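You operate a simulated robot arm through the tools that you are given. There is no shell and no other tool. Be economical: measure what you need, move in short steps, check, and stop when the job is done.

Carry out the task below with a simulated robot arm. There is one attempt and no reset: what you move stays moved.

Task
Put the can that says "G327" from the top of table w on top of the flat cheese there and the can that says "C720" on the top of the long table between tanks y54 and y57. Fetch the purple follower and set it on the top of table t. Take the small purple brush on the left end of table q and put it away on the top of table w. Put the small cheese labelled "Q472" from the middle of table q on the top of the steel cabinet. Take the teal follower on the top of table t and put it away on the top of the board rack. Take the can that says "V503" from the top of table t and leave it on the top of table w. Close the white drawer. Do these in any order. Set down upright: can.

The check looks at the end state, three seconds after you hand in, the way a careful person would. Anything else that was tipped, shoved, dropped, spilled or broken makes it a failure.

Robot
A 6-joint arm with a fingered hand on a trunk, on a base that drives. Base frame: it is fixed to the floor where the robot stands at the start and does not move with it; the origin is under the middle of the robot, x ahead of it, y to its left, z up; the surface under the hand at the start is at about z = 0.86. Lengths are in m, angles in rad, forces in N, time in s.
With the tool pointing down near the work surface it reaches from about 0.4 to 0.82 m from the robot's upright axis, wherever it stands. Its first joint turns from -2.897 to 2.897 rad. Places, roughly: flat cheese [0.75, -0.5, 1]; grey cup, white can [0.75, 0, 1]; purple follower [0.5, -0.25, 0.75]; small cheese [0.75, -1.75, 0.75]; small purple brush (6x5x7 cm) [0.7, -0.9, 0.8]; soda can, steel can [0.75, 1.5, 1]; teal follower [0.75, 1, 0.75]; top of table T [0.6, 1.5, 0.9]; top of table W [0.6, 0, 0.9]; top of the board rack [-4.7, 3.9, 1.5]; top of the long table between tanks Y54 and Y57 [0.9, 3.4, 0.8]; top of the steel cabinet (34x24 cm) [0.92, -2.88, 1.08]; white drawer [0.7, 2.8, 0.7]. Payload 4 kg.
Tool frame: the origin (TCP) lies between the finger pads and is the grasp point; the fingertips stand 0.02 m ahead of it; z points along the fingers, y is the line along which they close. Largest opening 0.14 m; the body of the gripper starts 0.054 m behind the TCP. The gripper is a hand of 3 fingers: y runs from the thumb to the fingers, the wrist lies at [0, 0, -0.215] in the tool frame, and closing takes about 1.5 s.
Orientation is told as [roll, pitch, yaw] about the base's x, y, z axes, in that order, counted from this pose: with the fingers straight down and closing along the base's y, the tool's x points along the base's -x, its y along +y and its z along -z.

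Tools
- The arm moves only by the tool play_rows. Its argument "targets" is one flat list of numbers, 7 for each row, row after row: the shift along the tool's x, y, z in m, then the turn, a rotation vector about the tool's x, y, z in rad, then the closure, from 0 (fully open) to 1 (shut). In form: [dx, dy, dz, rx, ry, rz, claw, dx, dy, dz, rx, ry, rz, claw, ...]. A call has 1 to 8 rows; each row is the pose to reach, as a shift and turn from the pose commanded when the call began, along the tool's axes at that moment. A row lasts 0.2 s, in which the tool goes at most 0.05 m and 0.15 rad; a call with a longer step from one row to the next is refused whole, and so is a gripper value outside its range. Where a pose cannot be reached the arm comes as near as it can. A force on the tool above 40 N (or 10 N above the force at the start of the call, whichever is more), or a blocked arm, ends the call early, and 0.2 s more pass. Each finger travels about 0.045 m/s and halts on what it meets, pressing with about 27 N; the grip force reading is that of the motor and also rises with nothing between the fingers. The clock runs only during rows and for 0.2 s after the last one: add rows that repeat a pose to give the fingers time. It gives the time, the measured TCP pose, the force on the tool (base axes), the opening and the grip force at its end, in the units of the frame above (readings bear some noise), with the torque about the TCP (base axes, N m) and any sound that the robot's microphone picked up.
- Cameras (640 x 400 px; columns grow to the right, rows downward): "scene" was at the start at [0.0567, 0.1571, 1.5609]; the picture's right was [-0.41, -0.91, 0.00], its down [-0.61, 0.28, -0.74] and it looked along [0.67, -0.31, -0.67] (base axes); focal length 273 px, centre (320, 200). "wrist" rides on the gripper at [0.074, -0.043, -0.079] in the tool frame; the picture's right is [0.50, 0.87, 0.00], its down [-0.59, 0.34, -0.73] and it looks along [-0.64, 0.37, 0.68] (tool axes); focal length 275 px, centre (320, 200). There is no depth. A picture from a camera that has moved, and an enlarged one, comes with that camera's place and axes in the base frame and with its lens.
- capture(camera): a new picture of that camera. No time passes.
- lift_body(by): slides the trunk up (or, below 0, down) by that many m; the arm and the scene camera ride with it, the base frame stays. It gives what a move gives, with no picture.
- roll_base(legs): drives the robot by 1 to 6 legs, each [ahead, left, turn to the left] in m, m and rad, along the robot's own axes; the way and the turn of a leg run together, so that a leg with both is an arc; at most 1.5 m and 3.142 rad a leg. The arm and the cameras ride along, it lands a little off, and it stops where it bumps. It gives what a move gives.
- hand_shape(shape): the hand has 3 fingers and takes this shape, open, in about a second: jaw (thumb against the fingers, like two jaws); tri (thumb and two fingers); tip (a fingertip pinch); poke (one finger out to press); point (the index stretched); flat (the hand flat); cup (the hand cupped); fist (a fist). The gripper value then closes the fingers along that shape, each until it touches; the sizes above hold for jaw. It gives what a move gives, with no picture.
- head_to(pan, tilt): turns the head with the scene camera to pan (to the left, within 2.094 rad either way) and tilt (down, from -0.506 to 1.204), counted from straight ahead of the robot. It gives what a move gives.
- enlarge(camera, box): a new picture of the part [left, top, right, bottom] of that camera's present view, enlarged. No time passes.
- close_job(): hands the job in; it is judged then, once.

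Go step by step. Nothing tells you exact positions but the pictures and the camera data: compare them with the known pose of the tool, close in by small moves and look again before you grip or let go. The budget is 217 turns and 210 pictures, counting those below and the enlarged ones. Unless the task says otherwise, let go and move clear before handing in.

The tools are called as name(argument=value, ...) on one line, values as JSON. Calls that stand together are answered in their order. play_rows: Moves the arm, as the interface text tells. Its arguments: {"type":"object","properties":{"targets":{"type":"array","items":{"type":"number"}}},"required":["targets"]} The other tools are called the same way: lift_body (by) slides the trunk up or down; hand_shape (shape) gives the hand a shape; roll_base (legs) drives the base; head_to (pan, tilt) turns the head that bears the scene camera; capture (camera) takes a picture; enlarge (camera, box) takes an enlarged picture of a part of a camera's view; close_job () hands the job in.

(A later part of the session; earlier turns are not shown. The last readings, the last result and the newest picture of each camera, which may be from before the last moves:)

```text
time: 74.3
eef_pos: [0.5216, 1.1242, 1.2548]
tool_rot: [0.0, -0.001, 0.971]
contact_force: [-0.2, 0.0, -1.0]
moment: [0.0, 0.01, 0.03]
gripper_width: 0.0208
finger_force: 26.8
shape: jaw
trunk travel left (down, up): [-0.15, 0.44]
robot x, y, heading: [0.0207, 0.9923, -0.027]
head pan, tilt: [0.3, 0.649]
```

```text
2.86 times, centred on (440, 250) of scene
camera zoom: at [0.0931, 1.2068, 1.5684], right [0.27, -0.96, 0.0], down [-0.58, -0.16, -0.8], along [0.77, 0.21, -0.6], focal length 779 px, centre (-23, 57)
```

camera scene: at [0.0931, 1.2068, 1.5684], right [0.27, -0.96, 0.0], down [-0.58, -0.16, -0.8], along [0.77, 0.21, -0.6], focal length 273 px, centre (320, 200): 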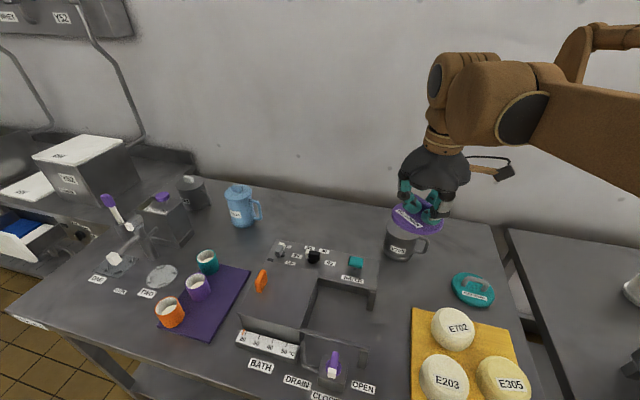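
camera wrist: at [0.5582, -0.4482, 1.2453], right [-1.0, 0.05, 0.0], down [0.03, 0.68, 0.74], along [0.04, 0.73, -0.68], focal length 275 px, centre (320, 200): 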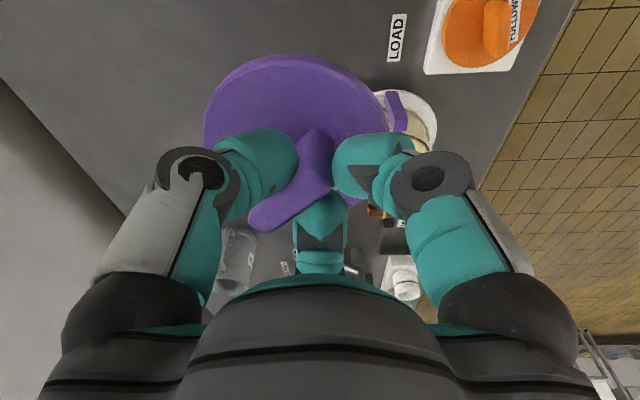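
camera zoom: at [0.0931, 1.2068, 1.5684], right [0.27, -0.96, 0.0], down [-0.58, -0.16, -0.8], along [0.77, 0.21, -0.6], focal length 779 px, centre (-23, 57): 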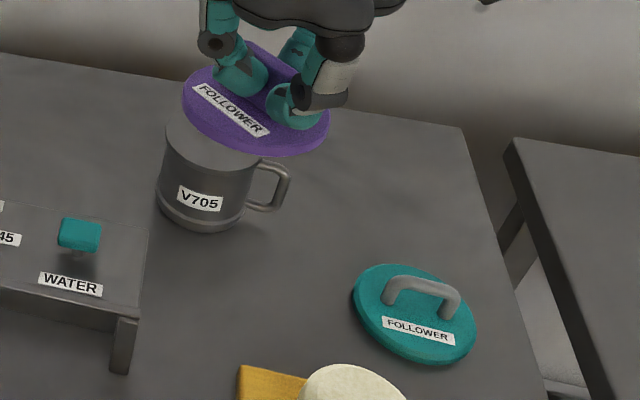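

V503 is the dark lidded can at the far left; V705 is a decoy. I'll set the purple follower on the free spot behind the teal one, around (0.81, 0.885).

play_rows(targets=[0.018, -0.034, 0, 0, 0, 0, 1, 0.035, -0.068, 0.015, 0, 0, 0, 1, 0.052, -0.102, 0.035, 0, 0, 0, 1, 0.07, -0.136, 0.055, 0, 0, 0, 1, 0.087, -0.17, 0.08, 0, 0, 0, 1, 0.104, -0.204, 0.105, 0, 0, 0, 1, 0.121, -0.238, 0.135, 0, 0, 0, 1])

capture(camera="scene")

capture(camera="wrist")

```text
time: 75.9
eef_pos: [0.6516, 0.8892, 1.1199]
tool_rot: [0.001, -0.002, 0.971]
contact_force: [0.7, 0.5, -0.7]
moment: [-0.03, 0.04, 0.0]
gripper_width: 0.0209
finger_force: 26.3
shape: jaw
trunk travel left (down, up): [-0.15, 0.44]
robot x, y, heading: [0.0267, 0.991, -0.033]
head pan, tilt: [0.3, 0.649]
```

```text
132 pictures are left
camera scene: at [0.0943, 1.2058, 1.5685], right [0.27, -0.96, 0.0], down [-0.58, -0.16, -0.8], along [0.77, 0.21, -0.61], focal length 273 px, centre (320, 200)
```

scene: 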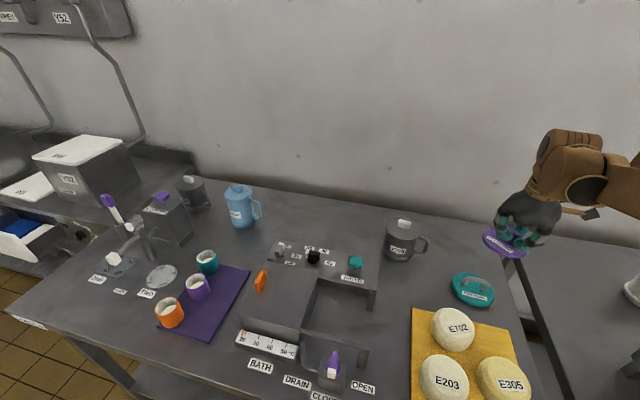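

```text
131 pictures are left
camera wrist: at [0.6437, 0.8032, 1.1994], right [-1.0, 0.08, 0.0], down [0.05, 0.68, 0.74], along [0.06, 0.73, -0.68], focal length 275 px, centre (320, 200)
```

wrist: 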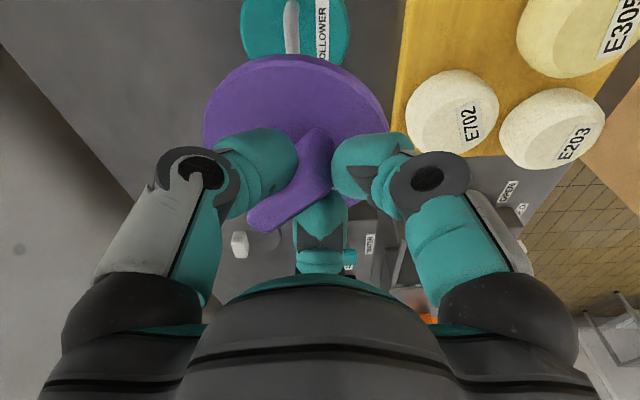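

play_rows(targets=[-0.023, -0.034, 0.01, 0, 0, 0, 1, -0.046, -0.068, 0.02, 0, 0, 0, 1, -0.069, -0.102, 0.03, 0, 0, 0, 1, -0.0924, -0.135, 0.05, 0, 0, 0, 1, -0.0924, -0.135, 0.09, 0, 0, 0, 1, -0.0924, -0.135, 0.13, 0, 0, 0, 1])

enlarge(camera="scene", box=[370, 170, 570, 320])

capture(camera="wrist")

```text
time: 77.3
eef_pos: [0.8144, 0.8902, 0.9894]
tool_rot: [0.001, 0.0, 0.968]
contact_force: [-0.5, 0.1, -0.9]
moment: [-0.03, 0.03, 0.02]
gripper_width: 0.0208
finger_force: 27.2
shape: jaw
trunk travel left (down, up): [-0.15, 0.44]
robot x, y, heading: [0.0285, 0.9906, -0.034]
head pan, tilt: [0.3, 0.649]
```

```text
2.67 times, centred on (470, 245) of scene
camera zoom: at [0.0942, 1.2066, 1.5684], right [0.27, -0.96, 0.0], down [-0.58, -0.16, -0.8], along [0.77, 0.21, -0.61], focal length 727 px, centre (-80, 80)
```

zoom: 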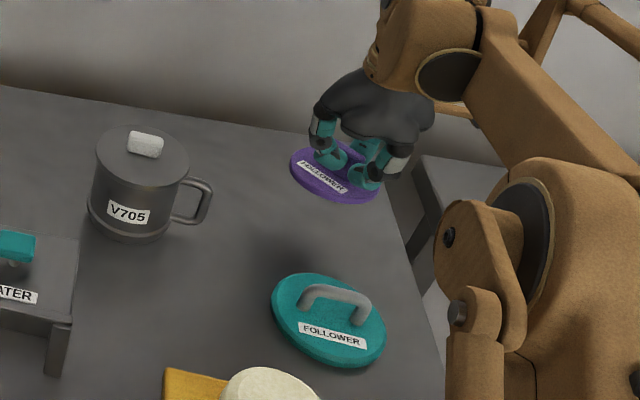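

```text
129 pictures are left
camera wrist: at [0.8073, 0.8038, 1.069], right [-1.0, 0.08, 0.0], down [0.05, 0.68, 0.74], along [0.06, 0.73, -0.68], focal length 275 px, centre (320, 200)
```

wrist: 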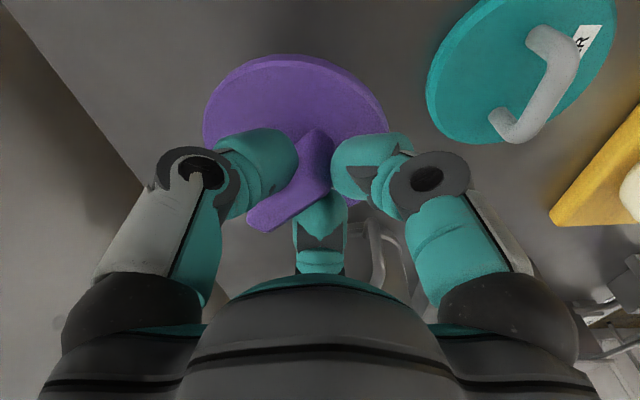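

play_rows(targets=[0, 0, 0.03, 0, 0, 0, 1, 0, 0, 0.06, 0, 0, 0, 1, 0, 0, 0.075, 0, 0, 0, 1, 0, 0, 0.08, 0, 0, 0, 1])

enlarge(camera="scene", box=[370, 170, 570, 320])

```text
time: 78.3
eef_pos: [0.8139, 0.8896, 0.9095]
tool_rot: [0.001, 0.0, 0.969]
contact_force: [0.3, -0.1, -0.6]
moment: [0.01, -0.05, 0.01]
gripper_width: 0.0208
finger_force: 27.1
shape: jaw
trunk travel left (down, up): [-0.15, 0.44]
robot x, y, heading: [0.0226, 0.991, -0.028]
head pan, tilt: [0.3, 0.649]
```

```text
2.67 times, centred on (470, 245) of scene
camera zoom: at [0.0934, 1.2067, 1.5685], right [0.27, -0.96, 0.0], down [-0.58, -0.16, -0.8], along [0.77, 0.21, -0.6], focal length 727 px, centre (-80, 80)
```

zoom: 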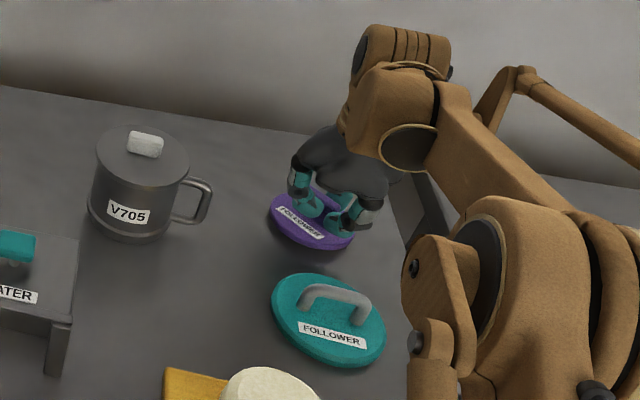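

play_rows(targets=[0, 0, 0.003, 0, 0, 0, 1, 0, 0, 0.005, 0, 0, 0, 1])

```text
time: 78.9
eef_pos: [0.814, 0.8899, 0.9044]
tool_rot: [-0.001, -0.001, 0.97]
contact_force: [-2.1, -0.3, 3.8]
moment: [0.0, -0.23, 0.02]
gripper_width: 0.0211
finger_force: 27.2
shape: jaw
trunk travel left (down, up): [-0.15, 0.44]
robot x, y, heading: [0.0216, 0.9923, -0.032]
head pan, tilt: [0.3, 0.649]
```

Touching the table; releasing.

play_rows(targets=[0, 0, 0, 0, 0, 0, 0.8, 0, 0, 0, 0, 0, 0, 0.6, 0, 0, 0, 0, 0, 0, 0.5, 0, 0, 0, 0, 0, 0, 0.4, 0, 0, 0, 0, 0, 0, 0.4])

capture(camera="wrist")

```text
time: 80.1
eef_pos: [0.8149, 0.8895, 0.9034]
tool_rot: [0.001, -0.003, 0.97]
contact_force: [-0.1, 0.5, 0.4]
moment: [0.0, -0.02, -0.01]
gripper_width: 0.0833
finger_force: 0.0
shape: jaw
trunk travel left (down, up): [-0.15, 0.44]
robot x, y, heading: [0.023, 0.9932, -0.028]
head pan, tilt: [0.3, 0.649]
```

```text
127 pictures are left
camera wrist: at [0.8071, 0.8042, 0.9843], right [-1.0, 0.08, 0.0], down [0.05, 0.68, 0.74], along [0.06, 0.73, -0.68], focal length 275 px, centre (320, 200)
```

wrist: 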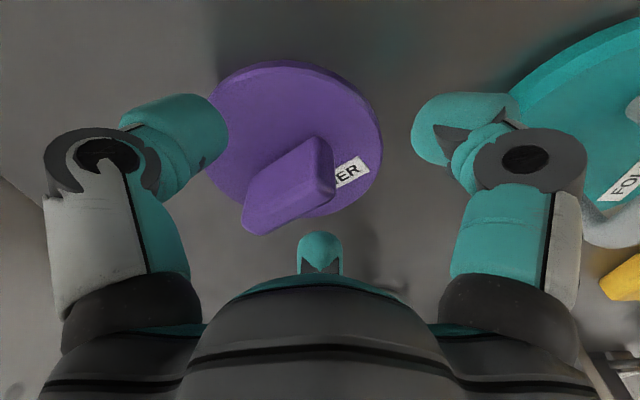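

Released. Rising straight up.

play_rows(targets=[0, 0, -0.03, 0, 0, 0, 0.4, 0, 0, -0.07, 0, 0, 0, 0.4, 0, 0, -0.11, 0, 0, 0, 0.4, 0, 0, -0.15, 0, 0, 0, 0.4, 0.02, 0.04, -0.17, 0, 0, 0, 0.4, 0.04, 0.08, -0.18, 0, 0, 0, 0.4])

capture(camera="scene")

```text
time: 81.5
eef_pos: [0.7256, 0.9031, 1.0875]
tool_rot: [-0.002, -0.001, 0.968]
contact_force: [-0.1, -0.3, -0.1]
moment: [-0.01, -0.03, 0.01]
gripper_width: 0.0835
finger_force: 0.1
shape: jaw
trunk travel left (down, up): [-0.15, 0.44]
robot x, y, heading: [0.0225, 0.9923, -0.029]
head pan, tilt: [0.3, 0.649]
```

```text
126 pictures are left
camera scene: at [0.092, 1.2069, 1.5685], right [0.27, -0.96, 0.0], down [-0.58, -0.16, -0.8], along [0.77, 0.21, -0.6], focal length 273 px, centre (320, 200)
```

scene: 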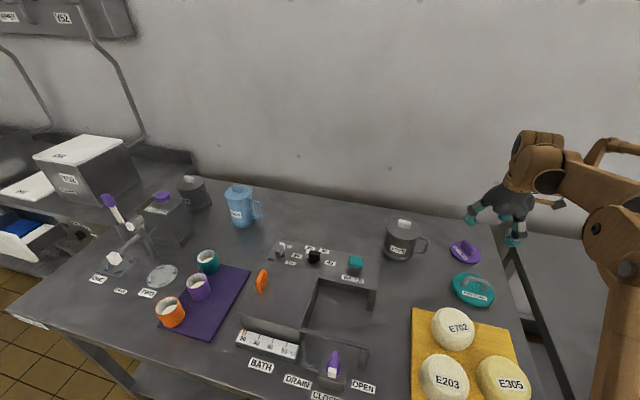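

Purple follower is placed. Retract and raise the hand, then drive to V503 at about (0.82, 1.96).

play_rows(targets=[0.015, 0.033, -0.03, 0, 0, 0, 0, 0.03, 0.066, -0.06, 0, 0, 0, 0, 0.045, 0.1, -0.08, 0, 0, 0, 0, 0.06, 0.133, -0.11, 0, 0, 0, 0, 0.075, 0.166, -0.14, 0, 0, 0, 0, 0.09, 0.2, -0.17, 0, 0, 0, 0, 0.1, 0.23, -0.2, 0, 0, 0, 0])

```text
time: 83.1
eef_pos: [0.4769, 0.9474, 1.2861]
tool_rot: [0.0, -0.002, 0.968]
contact_force: [0.1, -0.5, 0.7]
moment: [0.0, -0.04, 0.03]
gripper_width: 0.1403
finger_force: 0.1
shape: jaw
trunk travel left (down, up): [-0.15, 0.44]
robot x, y, heading: [0.0226, 0.991, -0.034]
head pan, tilt: [0.3, 0.649]
```

roll_base(legs=[[0, 0, 0.032], [-0.02, 0.85, 0]])

capture(camera="scene")

capture(camera="wrist")

```text
time: 87.9
eef_pos: [0.4609, 1.7947, 1.2861]
tool_rot: [-0.003, -0.003, 0.994]
contact_force: [-1.0, 0.1, 1.0]
moment: [0.01, 0.02, -0.01]
gripper_width: 0.1399
finger_force: 0.1
shape: jaw
trunk travel left (down, up): [-0.15, 0.44]
robot x, y, heading: [0.0045, 1.8314, -0.007]
head pan, tilt: [0.3, 0.649]
```

```text
125 pictures are left
camera scene: at [0.0701, 2.0454, 1.5684], right [0.29, -0.96, 0.0], down [-0.58, -0.18, -0.8], along [0.76, 0.23, -0.6], focal length 273 px, centre (320, 200)
```

scene: 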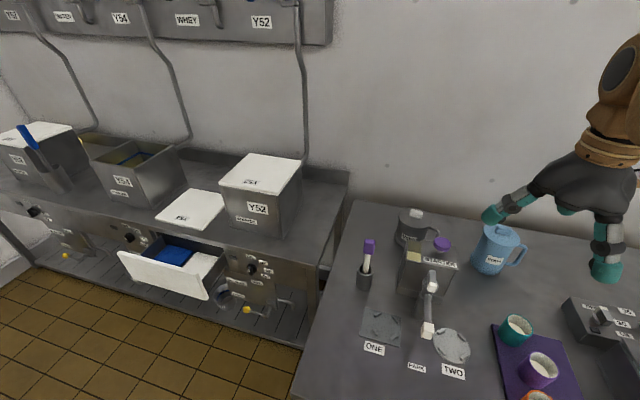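

```text
124 pictures are left
camera wrist: at [0.4565, 1.7088, 1.3648], right [-1.0, 0.05, 0.0], down [0.04, 0.68, 0.73], along [0.04, 0.73, -0.68], focal length 275 px, centre (320, 200)
```

wrist: 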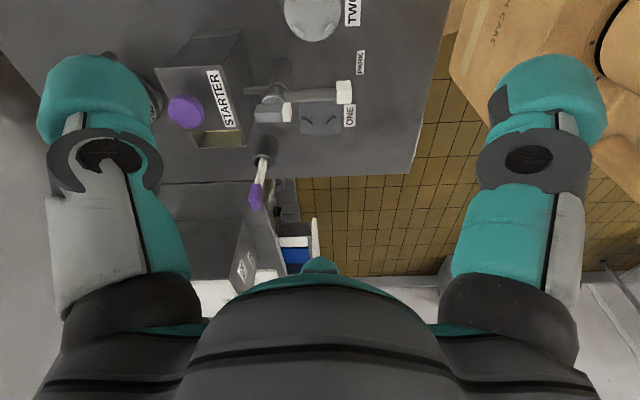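

enlarge(camera="scene", box=[350, 180, 550, 330])

enlarge(camera="scene", box=[0, 100, 320, 300])

```text
2.67 times, centred on (450, 255) of scene
camera zoom: at [0.0701, 2.0454, 1.5684], right [0.29, -0.96, 0.0], down [-0.58, -0.18, -0.8], along [0.76, 0.23, -0.6], focal length 727 px, centre (-27, 53)
```

zoom: 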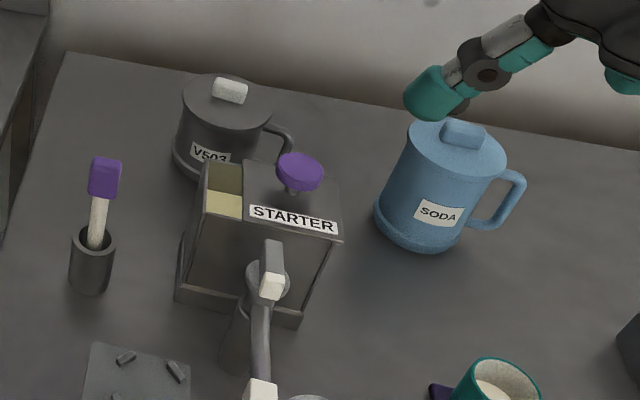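

```text
2.00 times, centred on (160, 200) of scene
camera zoom: at [0.0701, 2.0454, 1.5684], right [0.29, -0.96, 0.0], down [-0.58, -0.18, -0.8], along [0.76, 0.23, -0.6], focal length 545 px, centre (640, 200)
```

zoom: 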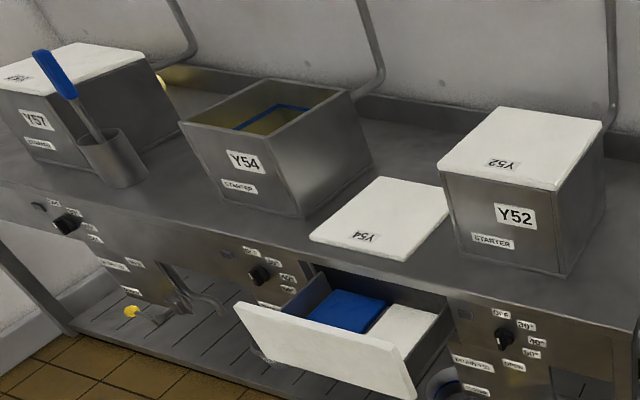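

V503's handle points right (−y); the current yaw puts it neatly between two fingers. I'll nudge the base closer, then bring the hand over the can.

roll_base(legs=[[0.03, 0.1, 0]])

```text
time: 89.1
eef_pos: [0.4931, 1.8942, 1.2855]
tool_rot: [-0.002, 0.001, 0.992]
contact_force: [-0.9, 0.7, 0.3]
moment: [-0.05, 0.02, -0.02]
gripper_width: 0.1397
finger_force: 0.0
shape: jaw
trunk travel left (down, up): [-0.15, 0.44]
robot x, y, heading: [0.0348, 1.9266, -0.004]
head pan, tilt: [0.3, 0.649]
```

play_rows(targets=[-0.027, -0.03, 0, 0, 0, 0, 0, -0.054, -0.06, 0.02, 0, 0, 0, 0, -0.08, -0.09, 0.04, 0, 0, 0, 0, -0.107, -0.12, 0.06, 0, 0, 0, 0, -0.134, -0.15, 0.09, 0, 0, 0, 0, -0.16, -0.179, 0.115, 0, 0, 0, 0])

capture(camera="wrist")

capture(camera="scene")

```text
refused: row 5 steps farther than a row can; nothing moved
```

```text
121 pictures are left
camera wrist: at [0.4879, 1.8076, 1.3647], right [-1.0, 0.05, 0.0], down [0.04, 0.68, 0.73], along [0.04, 0.73, -0.68], focal length 275 px, centre (320, 200)
```

wrist: 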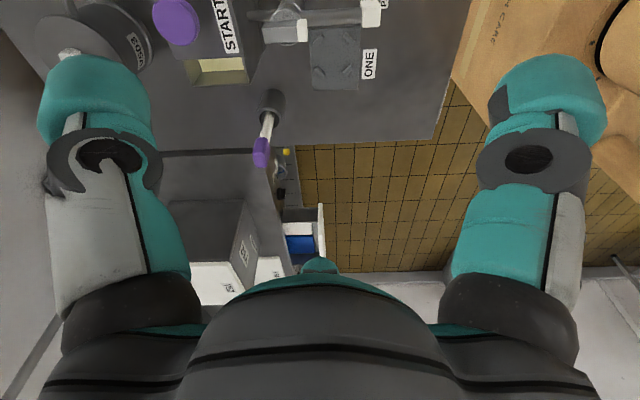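

```text
120 pictures are left
camera scene: at [0.1015, 2.1443, 1.5681], right [0.29, -0.96, 0.0], down [-0.58, -0.18, -0.8], along [0.76, 0.23, -0.61], focal length 273 px, centre (320, 200)
```

scene: 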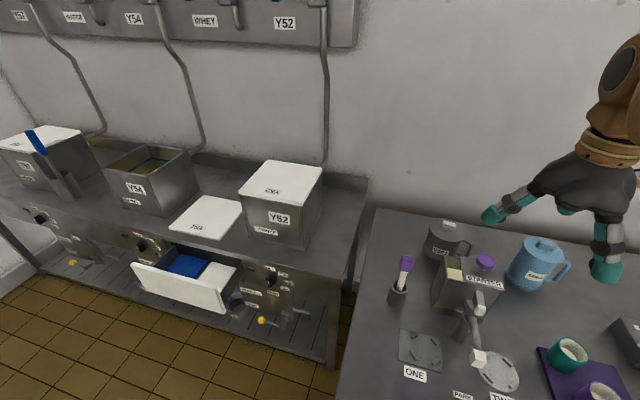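

play_rows(targets=[-0.02, -0.022, 0.01, 0, 0, 0, 0, -0.04, -0.045, 0.02, 0, 0, 0, 0, -0.06, -0.067, 0.035, 0, 0, 0, 0, -0.08, -0.09, 0.05, 0, 0, 0, 0, -0.1, -0.112, 0.065, 0, 0, 0, 0, -0.12, -0.134, 0.08, 0, 0, 0, 0, -0.14, -0.157, 0.095, 0, 0, 0, 0, -0.16, -0.179, 0.11, 0, 0, 0, 0])

capture(camera="wrist")

enlarge(camera="scene", box=[380, 150, 560, 290])

```text
time: 90.9
eef_pos: [0.7315, 1.9278, 1.174]
tool_rot: [0.0, -0.002, 0.994]
contact_force: [0.3, 0.0, -0.2]
moment: [-0.01, 0.0, -0.02]
gripper_width: 0.14
finger_force: 0.0
shape: jaw
trunk travel left (down, up): [-0.15, 0.44]
robot x, y, heading: [0.0363, 1.9242, -0.004]
head pan, tilt: [0.3, 0.649]
```

```text
119 pictures are left
camera wrist: at [0.727, 1.8424, 1.2539], right [-1.0, 0.05, 0.0], down [0.04, 0.68, 0.74], along [0.04, 0.73, -0.68], focal length 275 px, centre (320, 200)
```

wrist: 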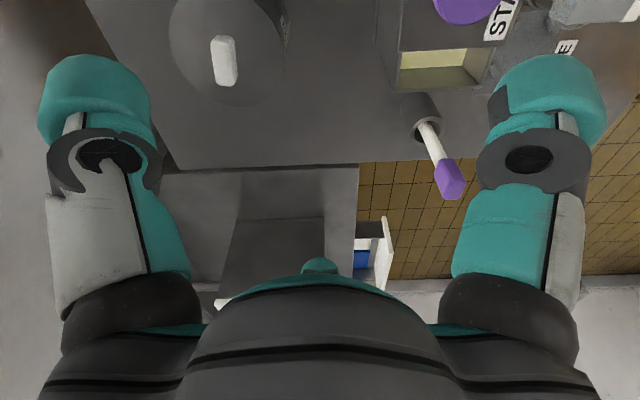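

```text
2.86 times, centred on (470, 220) of scene
camera zoom: at [0.1022, 2.1426, 1.5684], right [0.29, -0.96, 0.0], down [-0.58, -0.18, -0.8], along [0.76, 0.23, -0.61], focal length 779 px, centre (-109, 143)
```

zoom: 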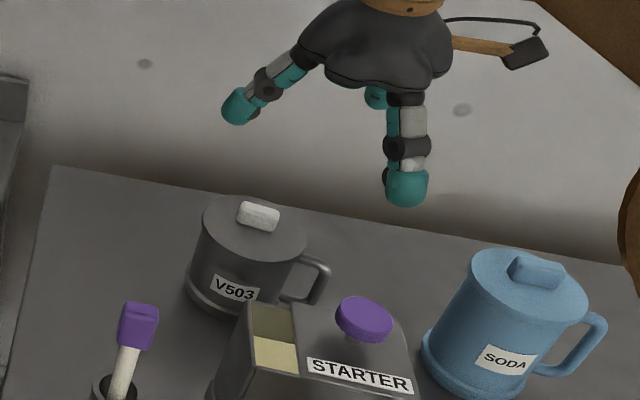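

enlarge(camera="wrist", box=[150, 0, 310, 120])

```text
3.33 times, centred on (230, 60) of wrist
camera zoom: at [0.727, 1.8424, 1.2539], right [-1.0, 0.05, 0.0], down [0.04, 0.68, 0.74], along [0.04, 0.73, -0.68], focal length 918 px, centre (620, 667)
```

zoom: 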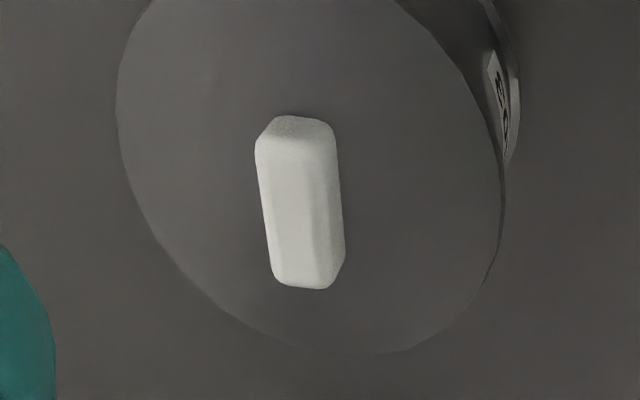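

Can centre ≈ (0.820, 1.934), lid at z ≈ 0.965. Move above it and look again.

play_rows(targets=[-0.018, -0.024, 0, 0, 0, 0, 0, -0.036, -0.047, 0.02, 0, 0, 0, 0, -0.053, -0.071, 0.05, 0, 0, 0, 0, -0.053, -0.071, 0.09, 0, 0, 0, 0, -0.053, -0.071, 0.12, 0, 0, 0, 0])

capture(camera="wrist")

enlarge(camera="scene", box=[380, 150, 560, 290])

```text
time: 92.1
eef_pos: [0.8194, 1.9371, 1.0534]
tool_rot: [-0.001, -0.003, 0.993]
contact_force: [0.4, -0.2, -0.3]
moment: [-0.05, -0.01, 0.0]
gripper_width: 0.1399
finger_force: 0.1
shape: jaw
trunk travel left (down, up): [-0.15, 0.44]
robot x, y, heading: [0.0353, 1.9242, -0.004]
head pan, tilt: [0.3, 0.649]
```

```text
116 pictures are left
camera wrist: at [0.8146, 1.8503, 1.1335], right [-1.0, 0.05, 0.0], down [0.04, 0.68, 0.74], along [0.04, 0.73, -0.68], focal length 275 px, centre (320, 200)
```

wrist: 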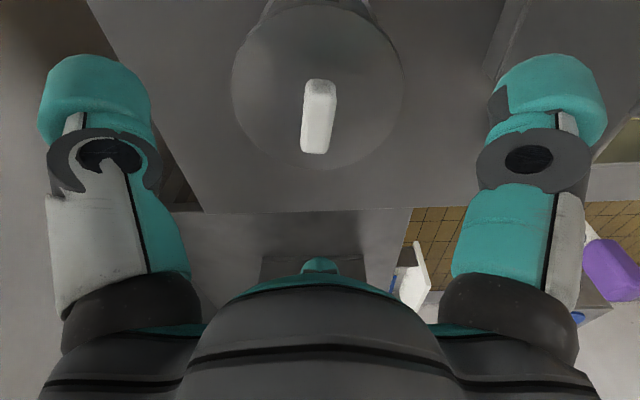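

```text
2.86 times, centred on (470, 220) of scene
camera zoom: at [0.1016, 2.1425, 1.5684], right [0.29, -0.96, 0.0], down [-0.58, -0.18, -0.8], along [0.76, 0.23, -0.61], focal length 779 px, centre (-109, 143)
```

zoom: 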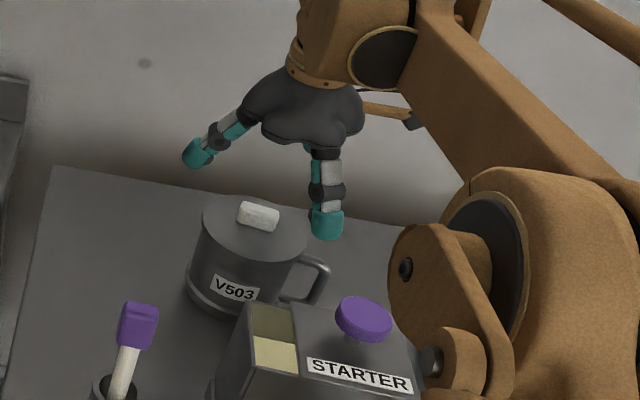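

play_rows(targets=[0.005, -0.0035, 0.03, 0, 0, 0, 0, 0.005, -0.0035, 0.06, 0, 0, 0, 0, 0.005, -0.0035, 0.085, 0, 0, 0, 0, 0.005, -0.0035, 0.1, 0, 0, 0, 0])

capture(camera="wrist")

enlarge(camera="scene", box=[380, 150, 560, 290])

```text
time: 93.1
eef_pos: [0.8193, 1.9292, 0.9552]
tool_rot: [-0.002, -0.001, 0.996]
contact_force: [-0.3, 3.8, 8.9]
moment: [0.46, -0.02, 0.0]
gripper_width: 0.1398
finger_force: 0.1
shape: jaw
trunk travel left (down, up): [-0.15, 0.44]
robot x, y, heading: [0.0358, 1.9268, -0.008]
head pan, tilt: [0.3, 0.649]
```

```text
114 pictures are left
camera wrist: at [0.8142, 1.8435, 1.0353], right [-1.0, 0.05, 0.0], down [0.03, 0.68, 0.74], along [0.04, 0.73, -0.68], focal length 275 px, centre (320, 200)
```

wrist: 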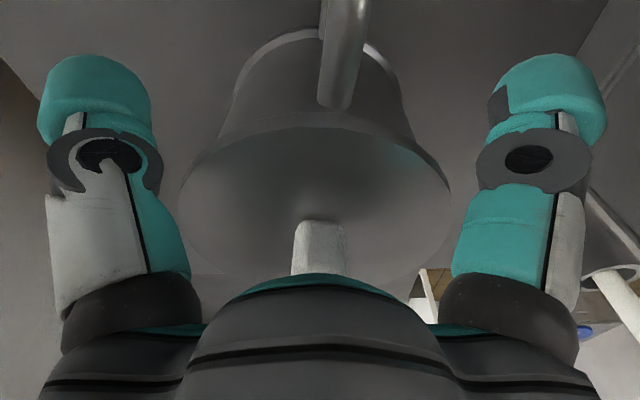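

```text
2.86 times, centred on (470, 220) of scene
camera zoom: at [0.1, 2.143, 1.5686], right [0.29, -0.96, 0.0], down [-0.58, -0.18, -0.8], along [0.76, 0.23, -0.6], focal length 779 px, centre (-109, 143)
```

zoom: 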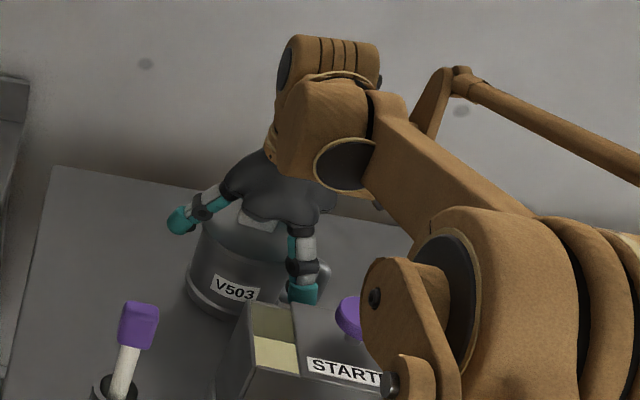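

play_rows(targets=[0, 0, -0.004, 0, 0, 0, 0, 0, 0, -0.006, 0, 0, 0, 0])

enlarge(camera="wrist", box=[160, 100, 480, 300])

```text
time: 93.7
eef_pos: [0.8207, 1.9281, 0.9612]
tool_rot: [0.0, -0.003, 0.99]
contact_force: [-0.1, 2.8, -0.2]
moment: [-0.04, 0.04, 0.02]
gripper_width: 0.1397
finger_force: 0.1
shape: jaw
trunk travel left (down, up): [-0.15, 0.44]
robot x, y, heading: [0.0332, 1.9241, -0.008]
head pan, tilt: [0.3, 0.649]
```

```text
2.00 times, centred on (320, 200) of wrist
camera zoom: at [0.8143, 1.8418, 1.0409], right [-1.0, 0.05, 0.0], down [0.04, 0.68, 0.73], along [0.04, 0.73, -0.68], focal length 551 px, centre (320, 200)
```

zoom: 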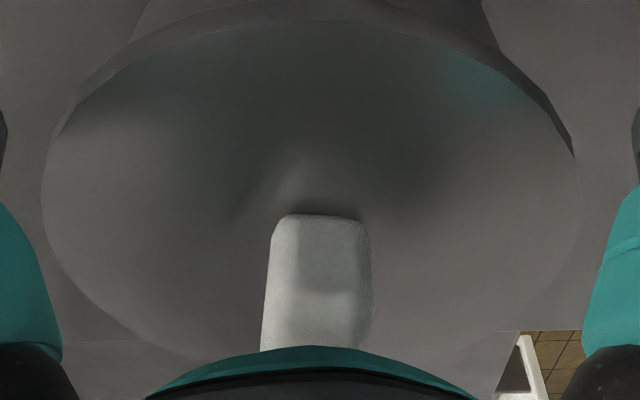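

The +y finger seems to be touching the lid's rim; I'll rise, shift +y 1 cm and look.

play_rows(targets=[0, 0, -0.02, 0, 0, 0, 0, 0, 0, -0.05, 0, 0, 0, 0])

enlarge(camera="wrist", box=[160, 0, 480, 260])

enlarge(camera="scene", box=[400, 160, 520, 260])

```text
time: 94.3
eef_pos: [0.8198, 1.927, 1.0128]
tool_rot: [0.0, -0.002, 0.991]
contact_force: [-0.3, -0.3, 0.0]
moment: [0.02, -0.02, 0.0]
gripper_width: 0.1398
finger_force: 0.2
shape: jaw
trunk travel left (down, up): [-0.15, 0.44]
robot x, y, heading: [0.0339, 1.9242, -0.008]
head pan, tilt: [0.3, 0.649]
```

```text
1.54 times, centred on (320, 130) of wrist
camera zoom: at [0.8132, 1.8409, 1.0927], right [-1.0, 0.05, 0.0], down [0.04, 0.68, 0.74], along [0.04, 0.73, -0.68], focal length 424 px, centre (320, 308)
```

zoom: 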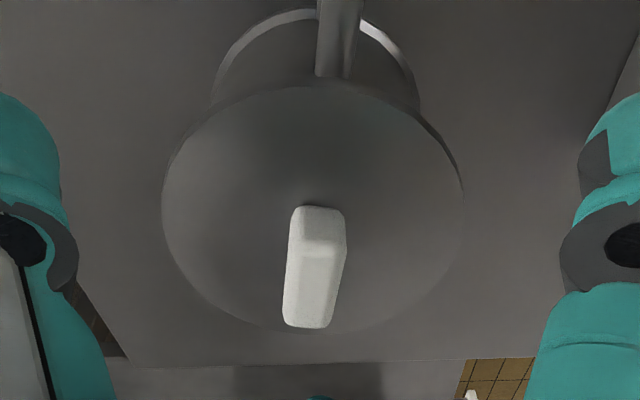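

```text
4.00 times, centred on (460, 210) of scene
camera zoom: at [0.1008, 2.1424, 1.5685], right [0.29, -0.96, 0.0], down [-0.58, -0.17, -0.8], along [0.76, 0.23, -0.6], focal length 1090 px, centre (-240, 160)
```

zoom: 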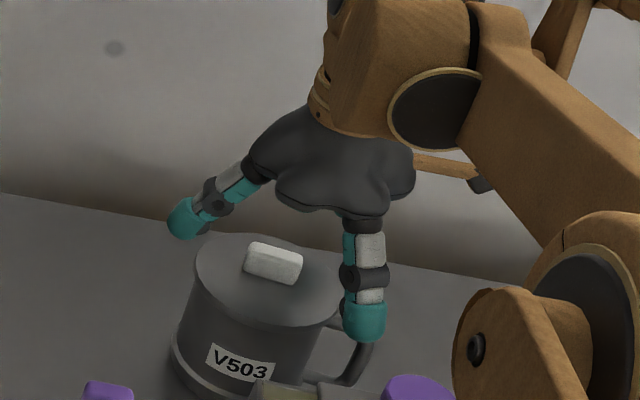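

play_rows(targets=[-0.0056, 0.0025, 0.0, 0, 0, 0, 0, -0.0056, 0.0025, 0.03, 0, 0, 0, 0, -0.0056, 0.0025, 0.05, 0, 0, 0, 0, -0.0056, 0.0025, 0.06, 0, 0, 0, 0])

enlarge(camera="scene", box=[400, 160, 520, 260])

```text
time: 95.3
eef_pos: [0.8187, 1.9346, 0.9536]
tool_rot: [-0.002, -0.002, 0.994]
contact_force: [0.4, 1.2, 2.8]
moment: [0.13, 0.0, -0.03]
gripper_width: 0.1399
finger_force: 0.0
shape: jaw
trunk travel left (down, up): [-0.15, 0.44]
robot x, y, heading: [0.0348, 1.9313, -0.005]
head pan, tilt: [0.3, 0.649]
```

```text
4.00 times, centred on (460, 210) of scene
camera zoom: at [0.1007, 2.1426, 1.5685], right [0.29, -0.96, 0.0], down [-0.58, -0.18, -0.8], along [0.76, 0.23, -0.6], focal length 1090 px, centre (-240, 160)
```

zoom: 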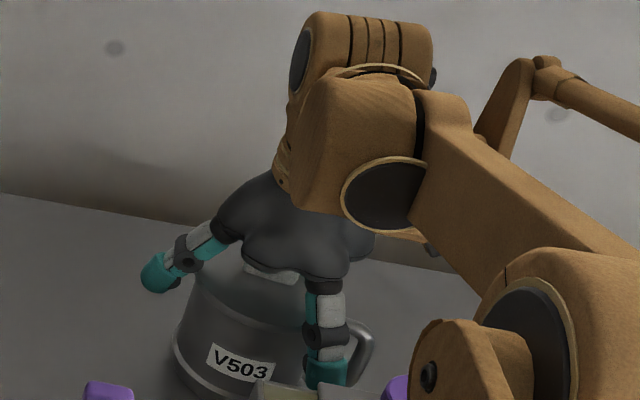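

The splayed finger links graze the lid edge, so this is about as low as it goes; closing here brings the tips in under the rim.

play_rows(targets=[0, 0, -0.002, 0, 0, 0, 0.1, 0, 0, -0.002, 0, 0, 0, 0.3, 0, 0, -0.002, 0, 0, 0, 0.5, 0, 0, -0.002, 0, 0, 0, 0.7, 0, 0, -0.002, 0, 0, 0, 1, 0, 0, -0.002, 0, 0, 0, 1, 0, 0, -0.002, 0, 0, 0, 1])

capture(camera="wrist")

enlarge(camera="scene", box=[400, 160, 520, 260])

```text
time: 96.9
eef_pos: [0.8202, 1.9336, 0.9537]
tool_rot: [-0.001, -0.001, 0.993]
contact_force: [-0.5, -0.3, -0.1]
moment: [-0.01, 0.0, 0.01]
gripper_width: 0.0883
finger_force: 26.8
shape: jaw
trunk travel left (down, up): [-0.15, 0.44]
robot x, y, heading: [0.0382, 1.9273, -0.004]
head pan, tilt: [0.3, 0.649]
heard: snap
```

```text
108 pictures are left
camera wrist: at [0.8143, 1.8483, 1.0334], right [-1.0, 0.05, 0.0], down [0.04, 0.68, 0.74], along [0.04, 0.73, -0.68], focal length 275 px, centre (320, 200)
```

wrist: 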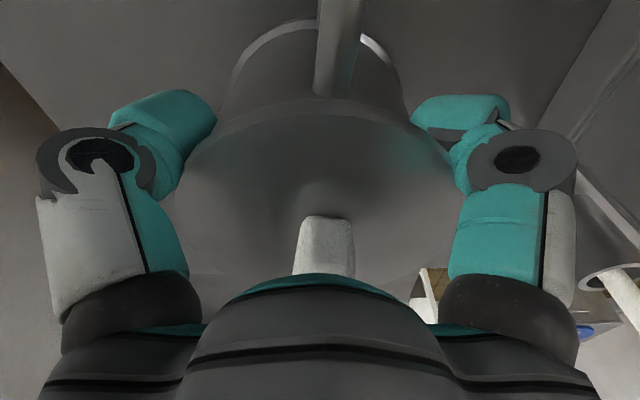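

```text
4.00 times, centred on (460, 210) of scene
camera zoom: at [0.1017, 2.1425, 1.5684], right [0.29, -0.96, 0.0], down [-0.58, -0.18, -0.8], along [0.76, 0.23, -0.61], focal length 1090 px, centre (-240, 160)
```

zoom: 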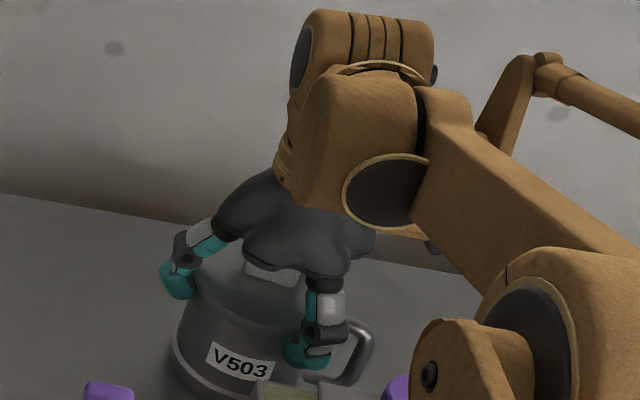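

I heard a snap — possibly the lid seating. Lifting slightly to see whether can and lid rise together.

play_rows(targets=[0, 0, -0.01, 0, 0, 0, 1, 0, 0, -0.02, 0, 0, 0, 1, 0, 0, -0.03, 0, 0, 0, 1])

enlarge(camera="scene", box=[400, 160, 520, 260])

capture(camera="wrist")

```text
time: 97.7
eef_pos: [0.8208, 1.9355, 0.9828]
tool_rot: [-0.001, -0.002, 0.993]
contact_force: [-0.1, -0.1, -3.5]
moment: [0.0, -0.01, -0.01]
gripper_width: 0.0883
finger_force: 27.1
shape: jaw
trunk travel left (down, up): [-0.15, 0.44]
robot x, y, heading: [0.0349, 1.9225, -0.005]
head pan, tilt: [0.3, 0.649]
```

```text
4.00 times, centred on (460, 210) of scene
camera zoom: at [0.1016, 2.1425, 1.5684], right [0.29, -0.96, 0.0], down [-0.58, -0.18, -0.8], along [0.76, 0.23, -0.61], focal length 1090 px, centre (-240, 160)
```

zoom: 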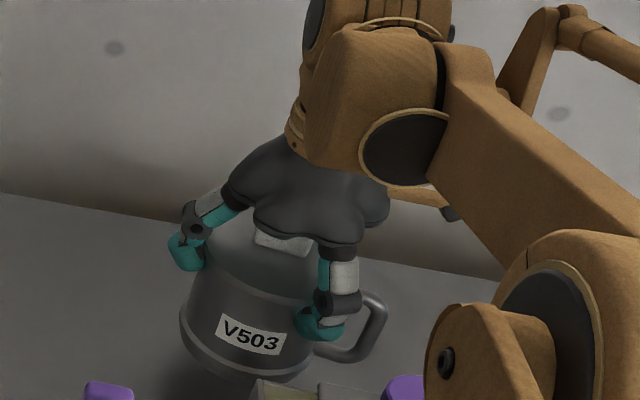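

```text
105 pictures are left
camera wrist: at [0.8154, 1.8483, 1.0637], right [-1.0, 0.05, 0.0], down [0.04, 0.68, 0.74], along [0.04, 0.73, -0.68], focal length 275 px, centre (320, 200)
```

wrist: 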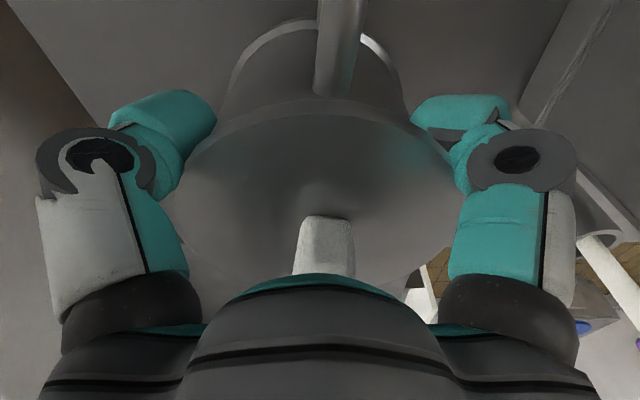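

Can and lid rise together. Lifting high and retracting, then drive back to table w.

play_rows(targets=[0, 0, -0.045, 0, 0, 0, 1, 0, 0, -0.09, 0, 0, 0, 1, 0, 0, -0.13, 0, 0, 0, 1, 0.016, 0.025, -0.16, 0, 0, 0, 1, 0.035, 0.053, -0.19, 0, 0, 0, 1, 0.055, 0.083, -0.22, 0, 0, 0, 1, 0.075, 0.115, -0.245, 0, 0, 0, 1, 0.095, 0.147, -0.265, 0, 0, 0, 1])

capture(camera="scene")

```text
time: 99.5
eef_pos: [0.6438, 1.9312, 1.25]
tool_rot: [0.0, -0.002, 0.994]
contact_force: [-0.3, 0.5, -3.9]
moment: [-0.02, 0.01, -0.02]
gripper_width: 0.0882
finger_force: 27.0
shape: jaw
trunk travel left (down, up): [-0.15, 0.44]
robot x, y, heading: [0.0367, 1.9255, -0.008]
head pan, tilt: [0.3, 0.649]
```

```text
104 pictures are left
camera scene: at [0.0997, 2.1425, 1.5685], right [0.29, -0.96, 0.0], down [-0.58, -0.18, -0.8], along [0.76, 0.23, -0.6], focal length 273 px, centre (320, 200)
```

scene: 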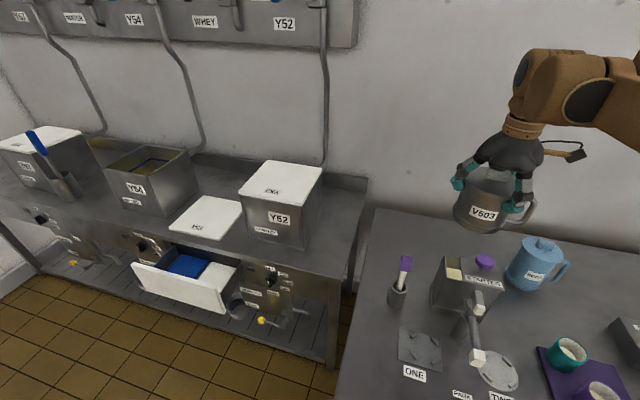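

lift_body(by=0.12)

roll_base(legs=[[-0.02, -1.45, 0], [-0.015, -0.68, 0]])

head_to(pan=0.0, tilt=0.7)

capture(camera="scene")

```text
time: 101.0
eef_pos: [0.6455, 1.9332, 1.3672]
tool_rot: [0.0, -0.002, 0.994]
contact_force: [0.8, -1.0, -4.3]
moment: [0.01, 0.05, 0.08]
gripper_width: 0.0878
finger_force: 27.2
shape: jaw
trunk travel left (down, up): [-0.27, 0.32]
robot x, y, heading: [0.0384, 1.927, -0.014]
head pan, tilt: [0.3, 0.649]
```

```text
time: 111.3
eef_pos: [0.6197, -0.1452, 1.3684]
tool_rot: [0.0, -0.003, 1.017]
contact_force: [0.0, 0.1, -3.7]
moment: [0.01, 0.01, 0.03]
gripper_width: 0.0882
finger_force: 26.9
shape: jaw
trunk travel left (down, up): [-0.27, 0.32]
robot x, y, heading: [0.0056, -0.1633, 0.017]
head pan, tilt: [0.3, 0.649]
```

```text
time: 112.2
eef_pos: [0.6198, -0.1444, 1.3674]
tool_rot: [0.0, -0.001, 1.018]
contact_force: [0.4, 0.8, -3.1]
moment: [0.06, -0.01, -0.05]
gripper_width: 0.0881
finger_force: 26.3
shape: jaw
trunk travel left (down, up): [-0.27, 0.32]
robot x, y, heading: [0.008, -0.168, 0.015]
head pan, tilt: [0.0, 0.7]
```

```text
103 pictures are left
camera scene: at [0.0728, 0.0267, 1.6841], right [0.02, -1.0, 0.0], down [-0.64, -0.01, -0.76], along [0.76, 0.01, -0.64], focal length 273 px, centre (320, 200)
```

scene: 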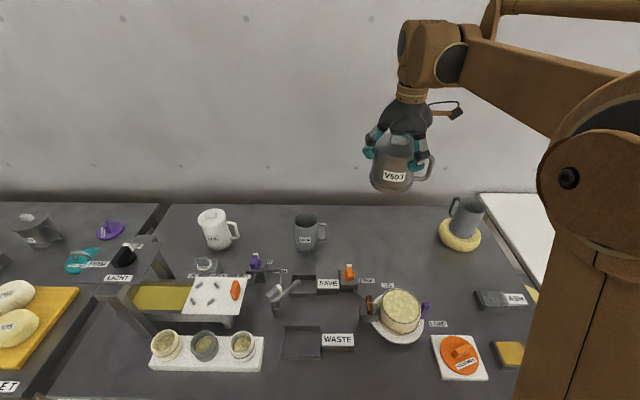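

Free spot at (0.76, -0.21). Lowering the trunk back, then moving over the spot.

lift_body(by=-0.12)

play_rows(targets=[-0.004, -0.035, 0.025, 0, 0, 0, 1, -0.008, -0.07, 0.05, 0, 0, 0, 1, -0.012, -0.105, 0.075, 0, 0, 0, 1, -0.0175, -0.14, 0.1, 0, 0, 0, 1, -0.0175, -0.154, 0.13, 0, 0, 0, 1, -0.0175, -0.154, 0.17, 0, 0, 0, 1, -0.0175, -0.154, 0.21, 0, 0, 0, 1, -0.0175, -0.154, 0.25, 0, 0, 0, 1])

capture(camera="scene")

```text
time: 113.7
eef_pos: [0.6196, -0.1445, 1.2484]
tool_rot: [0.0, -0.002, 1.016]
contact_force: [0.1, 0.4, -3.3]
moment: [0.03, 0.0, -0.01]
gripper_width: 0.0882
finger_force: 26.9
shape: jaw
trunk travel left (down, up): [-0.15, 0.44]
robot x, y, heading: [0.0085, -0.1645, 0.018]
head pan, tilt: [0.0, 0.7]
```

```text
time: 115.5
eef_pos: [0.7619, -0.2099, 0.9987]
tool_rot: [0.001, -0.002, 1.018]
contact_force: [-0.4, -0.3, -4.6]
moment: [0.0, 0.01, -0.01]
gripper_width: 0.0878
finger_force: 26.7
shape: jaw
trunk travel left (down, up): [-0.15, 0.44]
robot x, y, heading: [0.0151, -0.1666, 0.016]
head pan, tilt: [0.0, 0.7]
```

```text
102 pictures are left
camera scene: at [0.0737, 0.0266, 1.564], right [0.02, -1.0, 0.0], down [-0.64, -0.01, -0.76], along [0.76, 0.01, -0.64], focal length 273 px, centre (320, 200)
```

scene: 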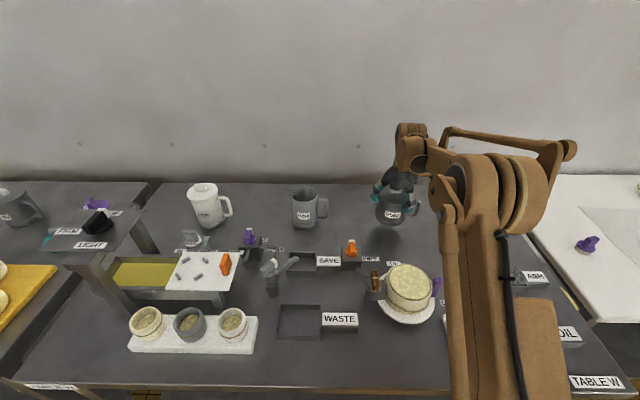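

Clear spot. Lowering to contact.

play_rows(targets=[0, 0, 0.02, 0, 0, 0, 1, 0, 0, 0.034, 0, 0, 0, 1, 0, 0, 0.04, 0, 0, 0, 1, 0, 0, 0.043, 0, 0, 0, 1])

```text
time: 116.5
eef_pos: [0.7596, -0.2098, 0.955]
tool_rot: [0.0, -0.002, 1.018]
contact_force: [-0.2, -1.1, -3.8]
moment: [0.01, 0.0, -0.02]
gripper_width: 0.0881
finger_force: 27.1
shape: jaw
trunk travel left (down, up): [-0.15, 0.44]
robot x, y, heading: [0.0104, -0.1665, 0.016]
head pan, tilt: [0.0, 0.7]
```

play_rows(targets=[0, 0, 0.002, 0, 0, 0, 1, 0, 0, 0.004, 0, 0, 0, 1])

```text
time: 117.0
eef_pos: [0.759, -0.2104, 0.9531]
tool_rot: [-0.002, -0.002, 1.017]
contact_force: [3.1, -0.2, 12.8]
moment: [-0.12, -0.27, 0.01]
gripper_width: 0.0882
finger_force: 27.4
shape: jaw
trunk travel left (down, up): [-0.15, 0.44]
robot x, y, heading: [0.0102, -0.1703, 0.016]
head pan, tilt: [0.0, 0.7]
```

play_rows(targets=[0, 0, -0.002, 0, 0, 0, 0.7, 0, 0, -0.002, 0, 0, 0, 0.5, 0, 0, -0.002, 0, 0, 0, 0.3, 0, 0, -0.004, 0, 0, 0, 0.15, 0, 0, -0.005, 0, 0, 0, 0, 0, 0, -0.006, 0, 0, 0, 0])

enlarge(camera="scene", box=[340, 140, 460, 240])

capture(camera="wrist")

```text
time: 118.5
eef_pos: [0.7596, -0.2111, 0.9572]
tool_rot: [0.0, -0.002, 1.019]
contact_force: [0.9, 0.7, 0.3]
moment: [0.0, 0.01, 0.01]
gripper_width: 0.14
finger_force: 0.1
shape: jaw
trunk travel left (down, up): [-0.15, 0.44]
robot x, y, heading: [0.0102, -0.1654, 0.022]
head pan, tilt: [0.0, 0.7]
heard: snap
```

```text
4.00 times, centred on (400, 190) of scene
camera zoom: at [0.0726, 0.0266, 1.5641], right [0.02, -1.0, 0.0], down [-0.64, -0.01, -0.76], along [0.76, 0.01, -0.64], focal length 1090 px, centre (0, 240)
```

zoom: 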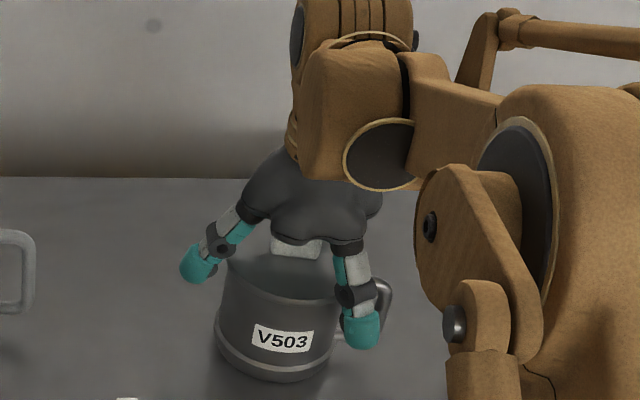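

```text
100 pictures are left
camera wrist: at [0.7564, -0.2967, 1.037], right [-1.0, 0.03, 0.0], down [0.02, 0.68, 0.74], along [0.02, 0.73, -0.68], focal length 275 px, centre (320, 200)
```

wrist: 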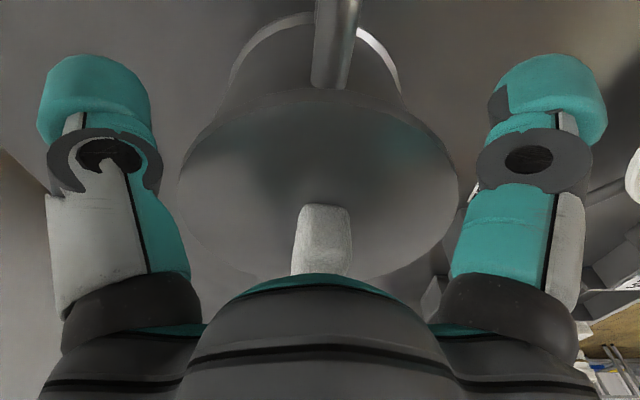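

play_rows(targets=[0, 0, -0.02, 0, 0, 0, 0, 0, 0, -0.05, 0, 0, 0, 0, 0, 0, -0.09, 0, 0, 0, 0, 0, 0, -0.13, 0, 0, 0, 0, 0, 0, -0.17, 0, 0, 0, 0])

enlarge(camera="scene", box=[340, 140, 460, 240])

```text
time: 119.7
eef_pos: [0.7607, -0.2106, 1.1297]
tool_rot: [0.0, -0.003, 1.017]
contact_force: [-0.9, 0.1, -0.4]
moment: [0.0, 0.01, 0.02]
gripper_width: 0.1401
finger_force: 0.1
shape: jaw
trunk travel left (down, up): [-0.15, 0.44]
robot x, y, heading: [0.0081, -0.168, 0.018]
head pan, tilt: [0.0, 0.7]
```

```text
4.00 times, centred on (400, 190) of scene
camera zoom: at [0.0722, 0.0267, 1.5641], right [0.02, -1.0, 0.0], down [-0.64, -0.01, -0.76], along [0.76, 0.01, -0.64], focal length 1090 px, centre (0, 240)
```

zoom: 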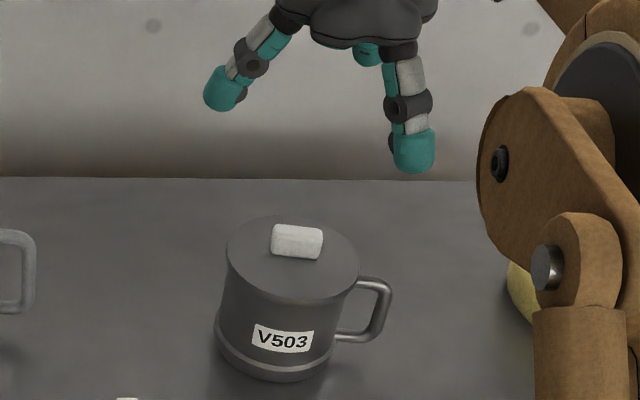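

V503 stands fine on table w. Next the brush: retract and drive to the left end of table q.

play_rows(targets=[0.018, 0.03, -0.02, 0, 0, 0.1, 0, 0.037, 0.06, -0.04, 0, 0, 0.24, 0, 0.055, 0.09, -0.06, 0, 0, 0.38, 0, 0.074, 0.12, -0.08, 0, 0, 0.52, 0, 0.092, 0.15, -0.09, 0, 0, 0.66, 0, 0.1, 0.17, -0.1, 0, 0, 0.8, 0, 0.1, 0.17, -0.1, 0, 0, 0.94, 0, 0.1, 0.17, -0.1, 0, 0, 1.017, 0])

```text
time: 121.5
eef_pos: [0.5608, -0.2079, 1.2271]
tool_rot: [0.002, -0.002, -0.001]
contact_force: [-0.5, -0.5, 0.1]
moment: [-0.02, -0.01, 0.01]
gripper_width: 0.1399
finger_force: 0.1
shape: jaw
trunk travel left (down, up): [-0.15, 0.44]
robot x, y, heading: [0.0078, -0.1662, 0.017]
head pan, tilt: [0.0, 0.7]
```

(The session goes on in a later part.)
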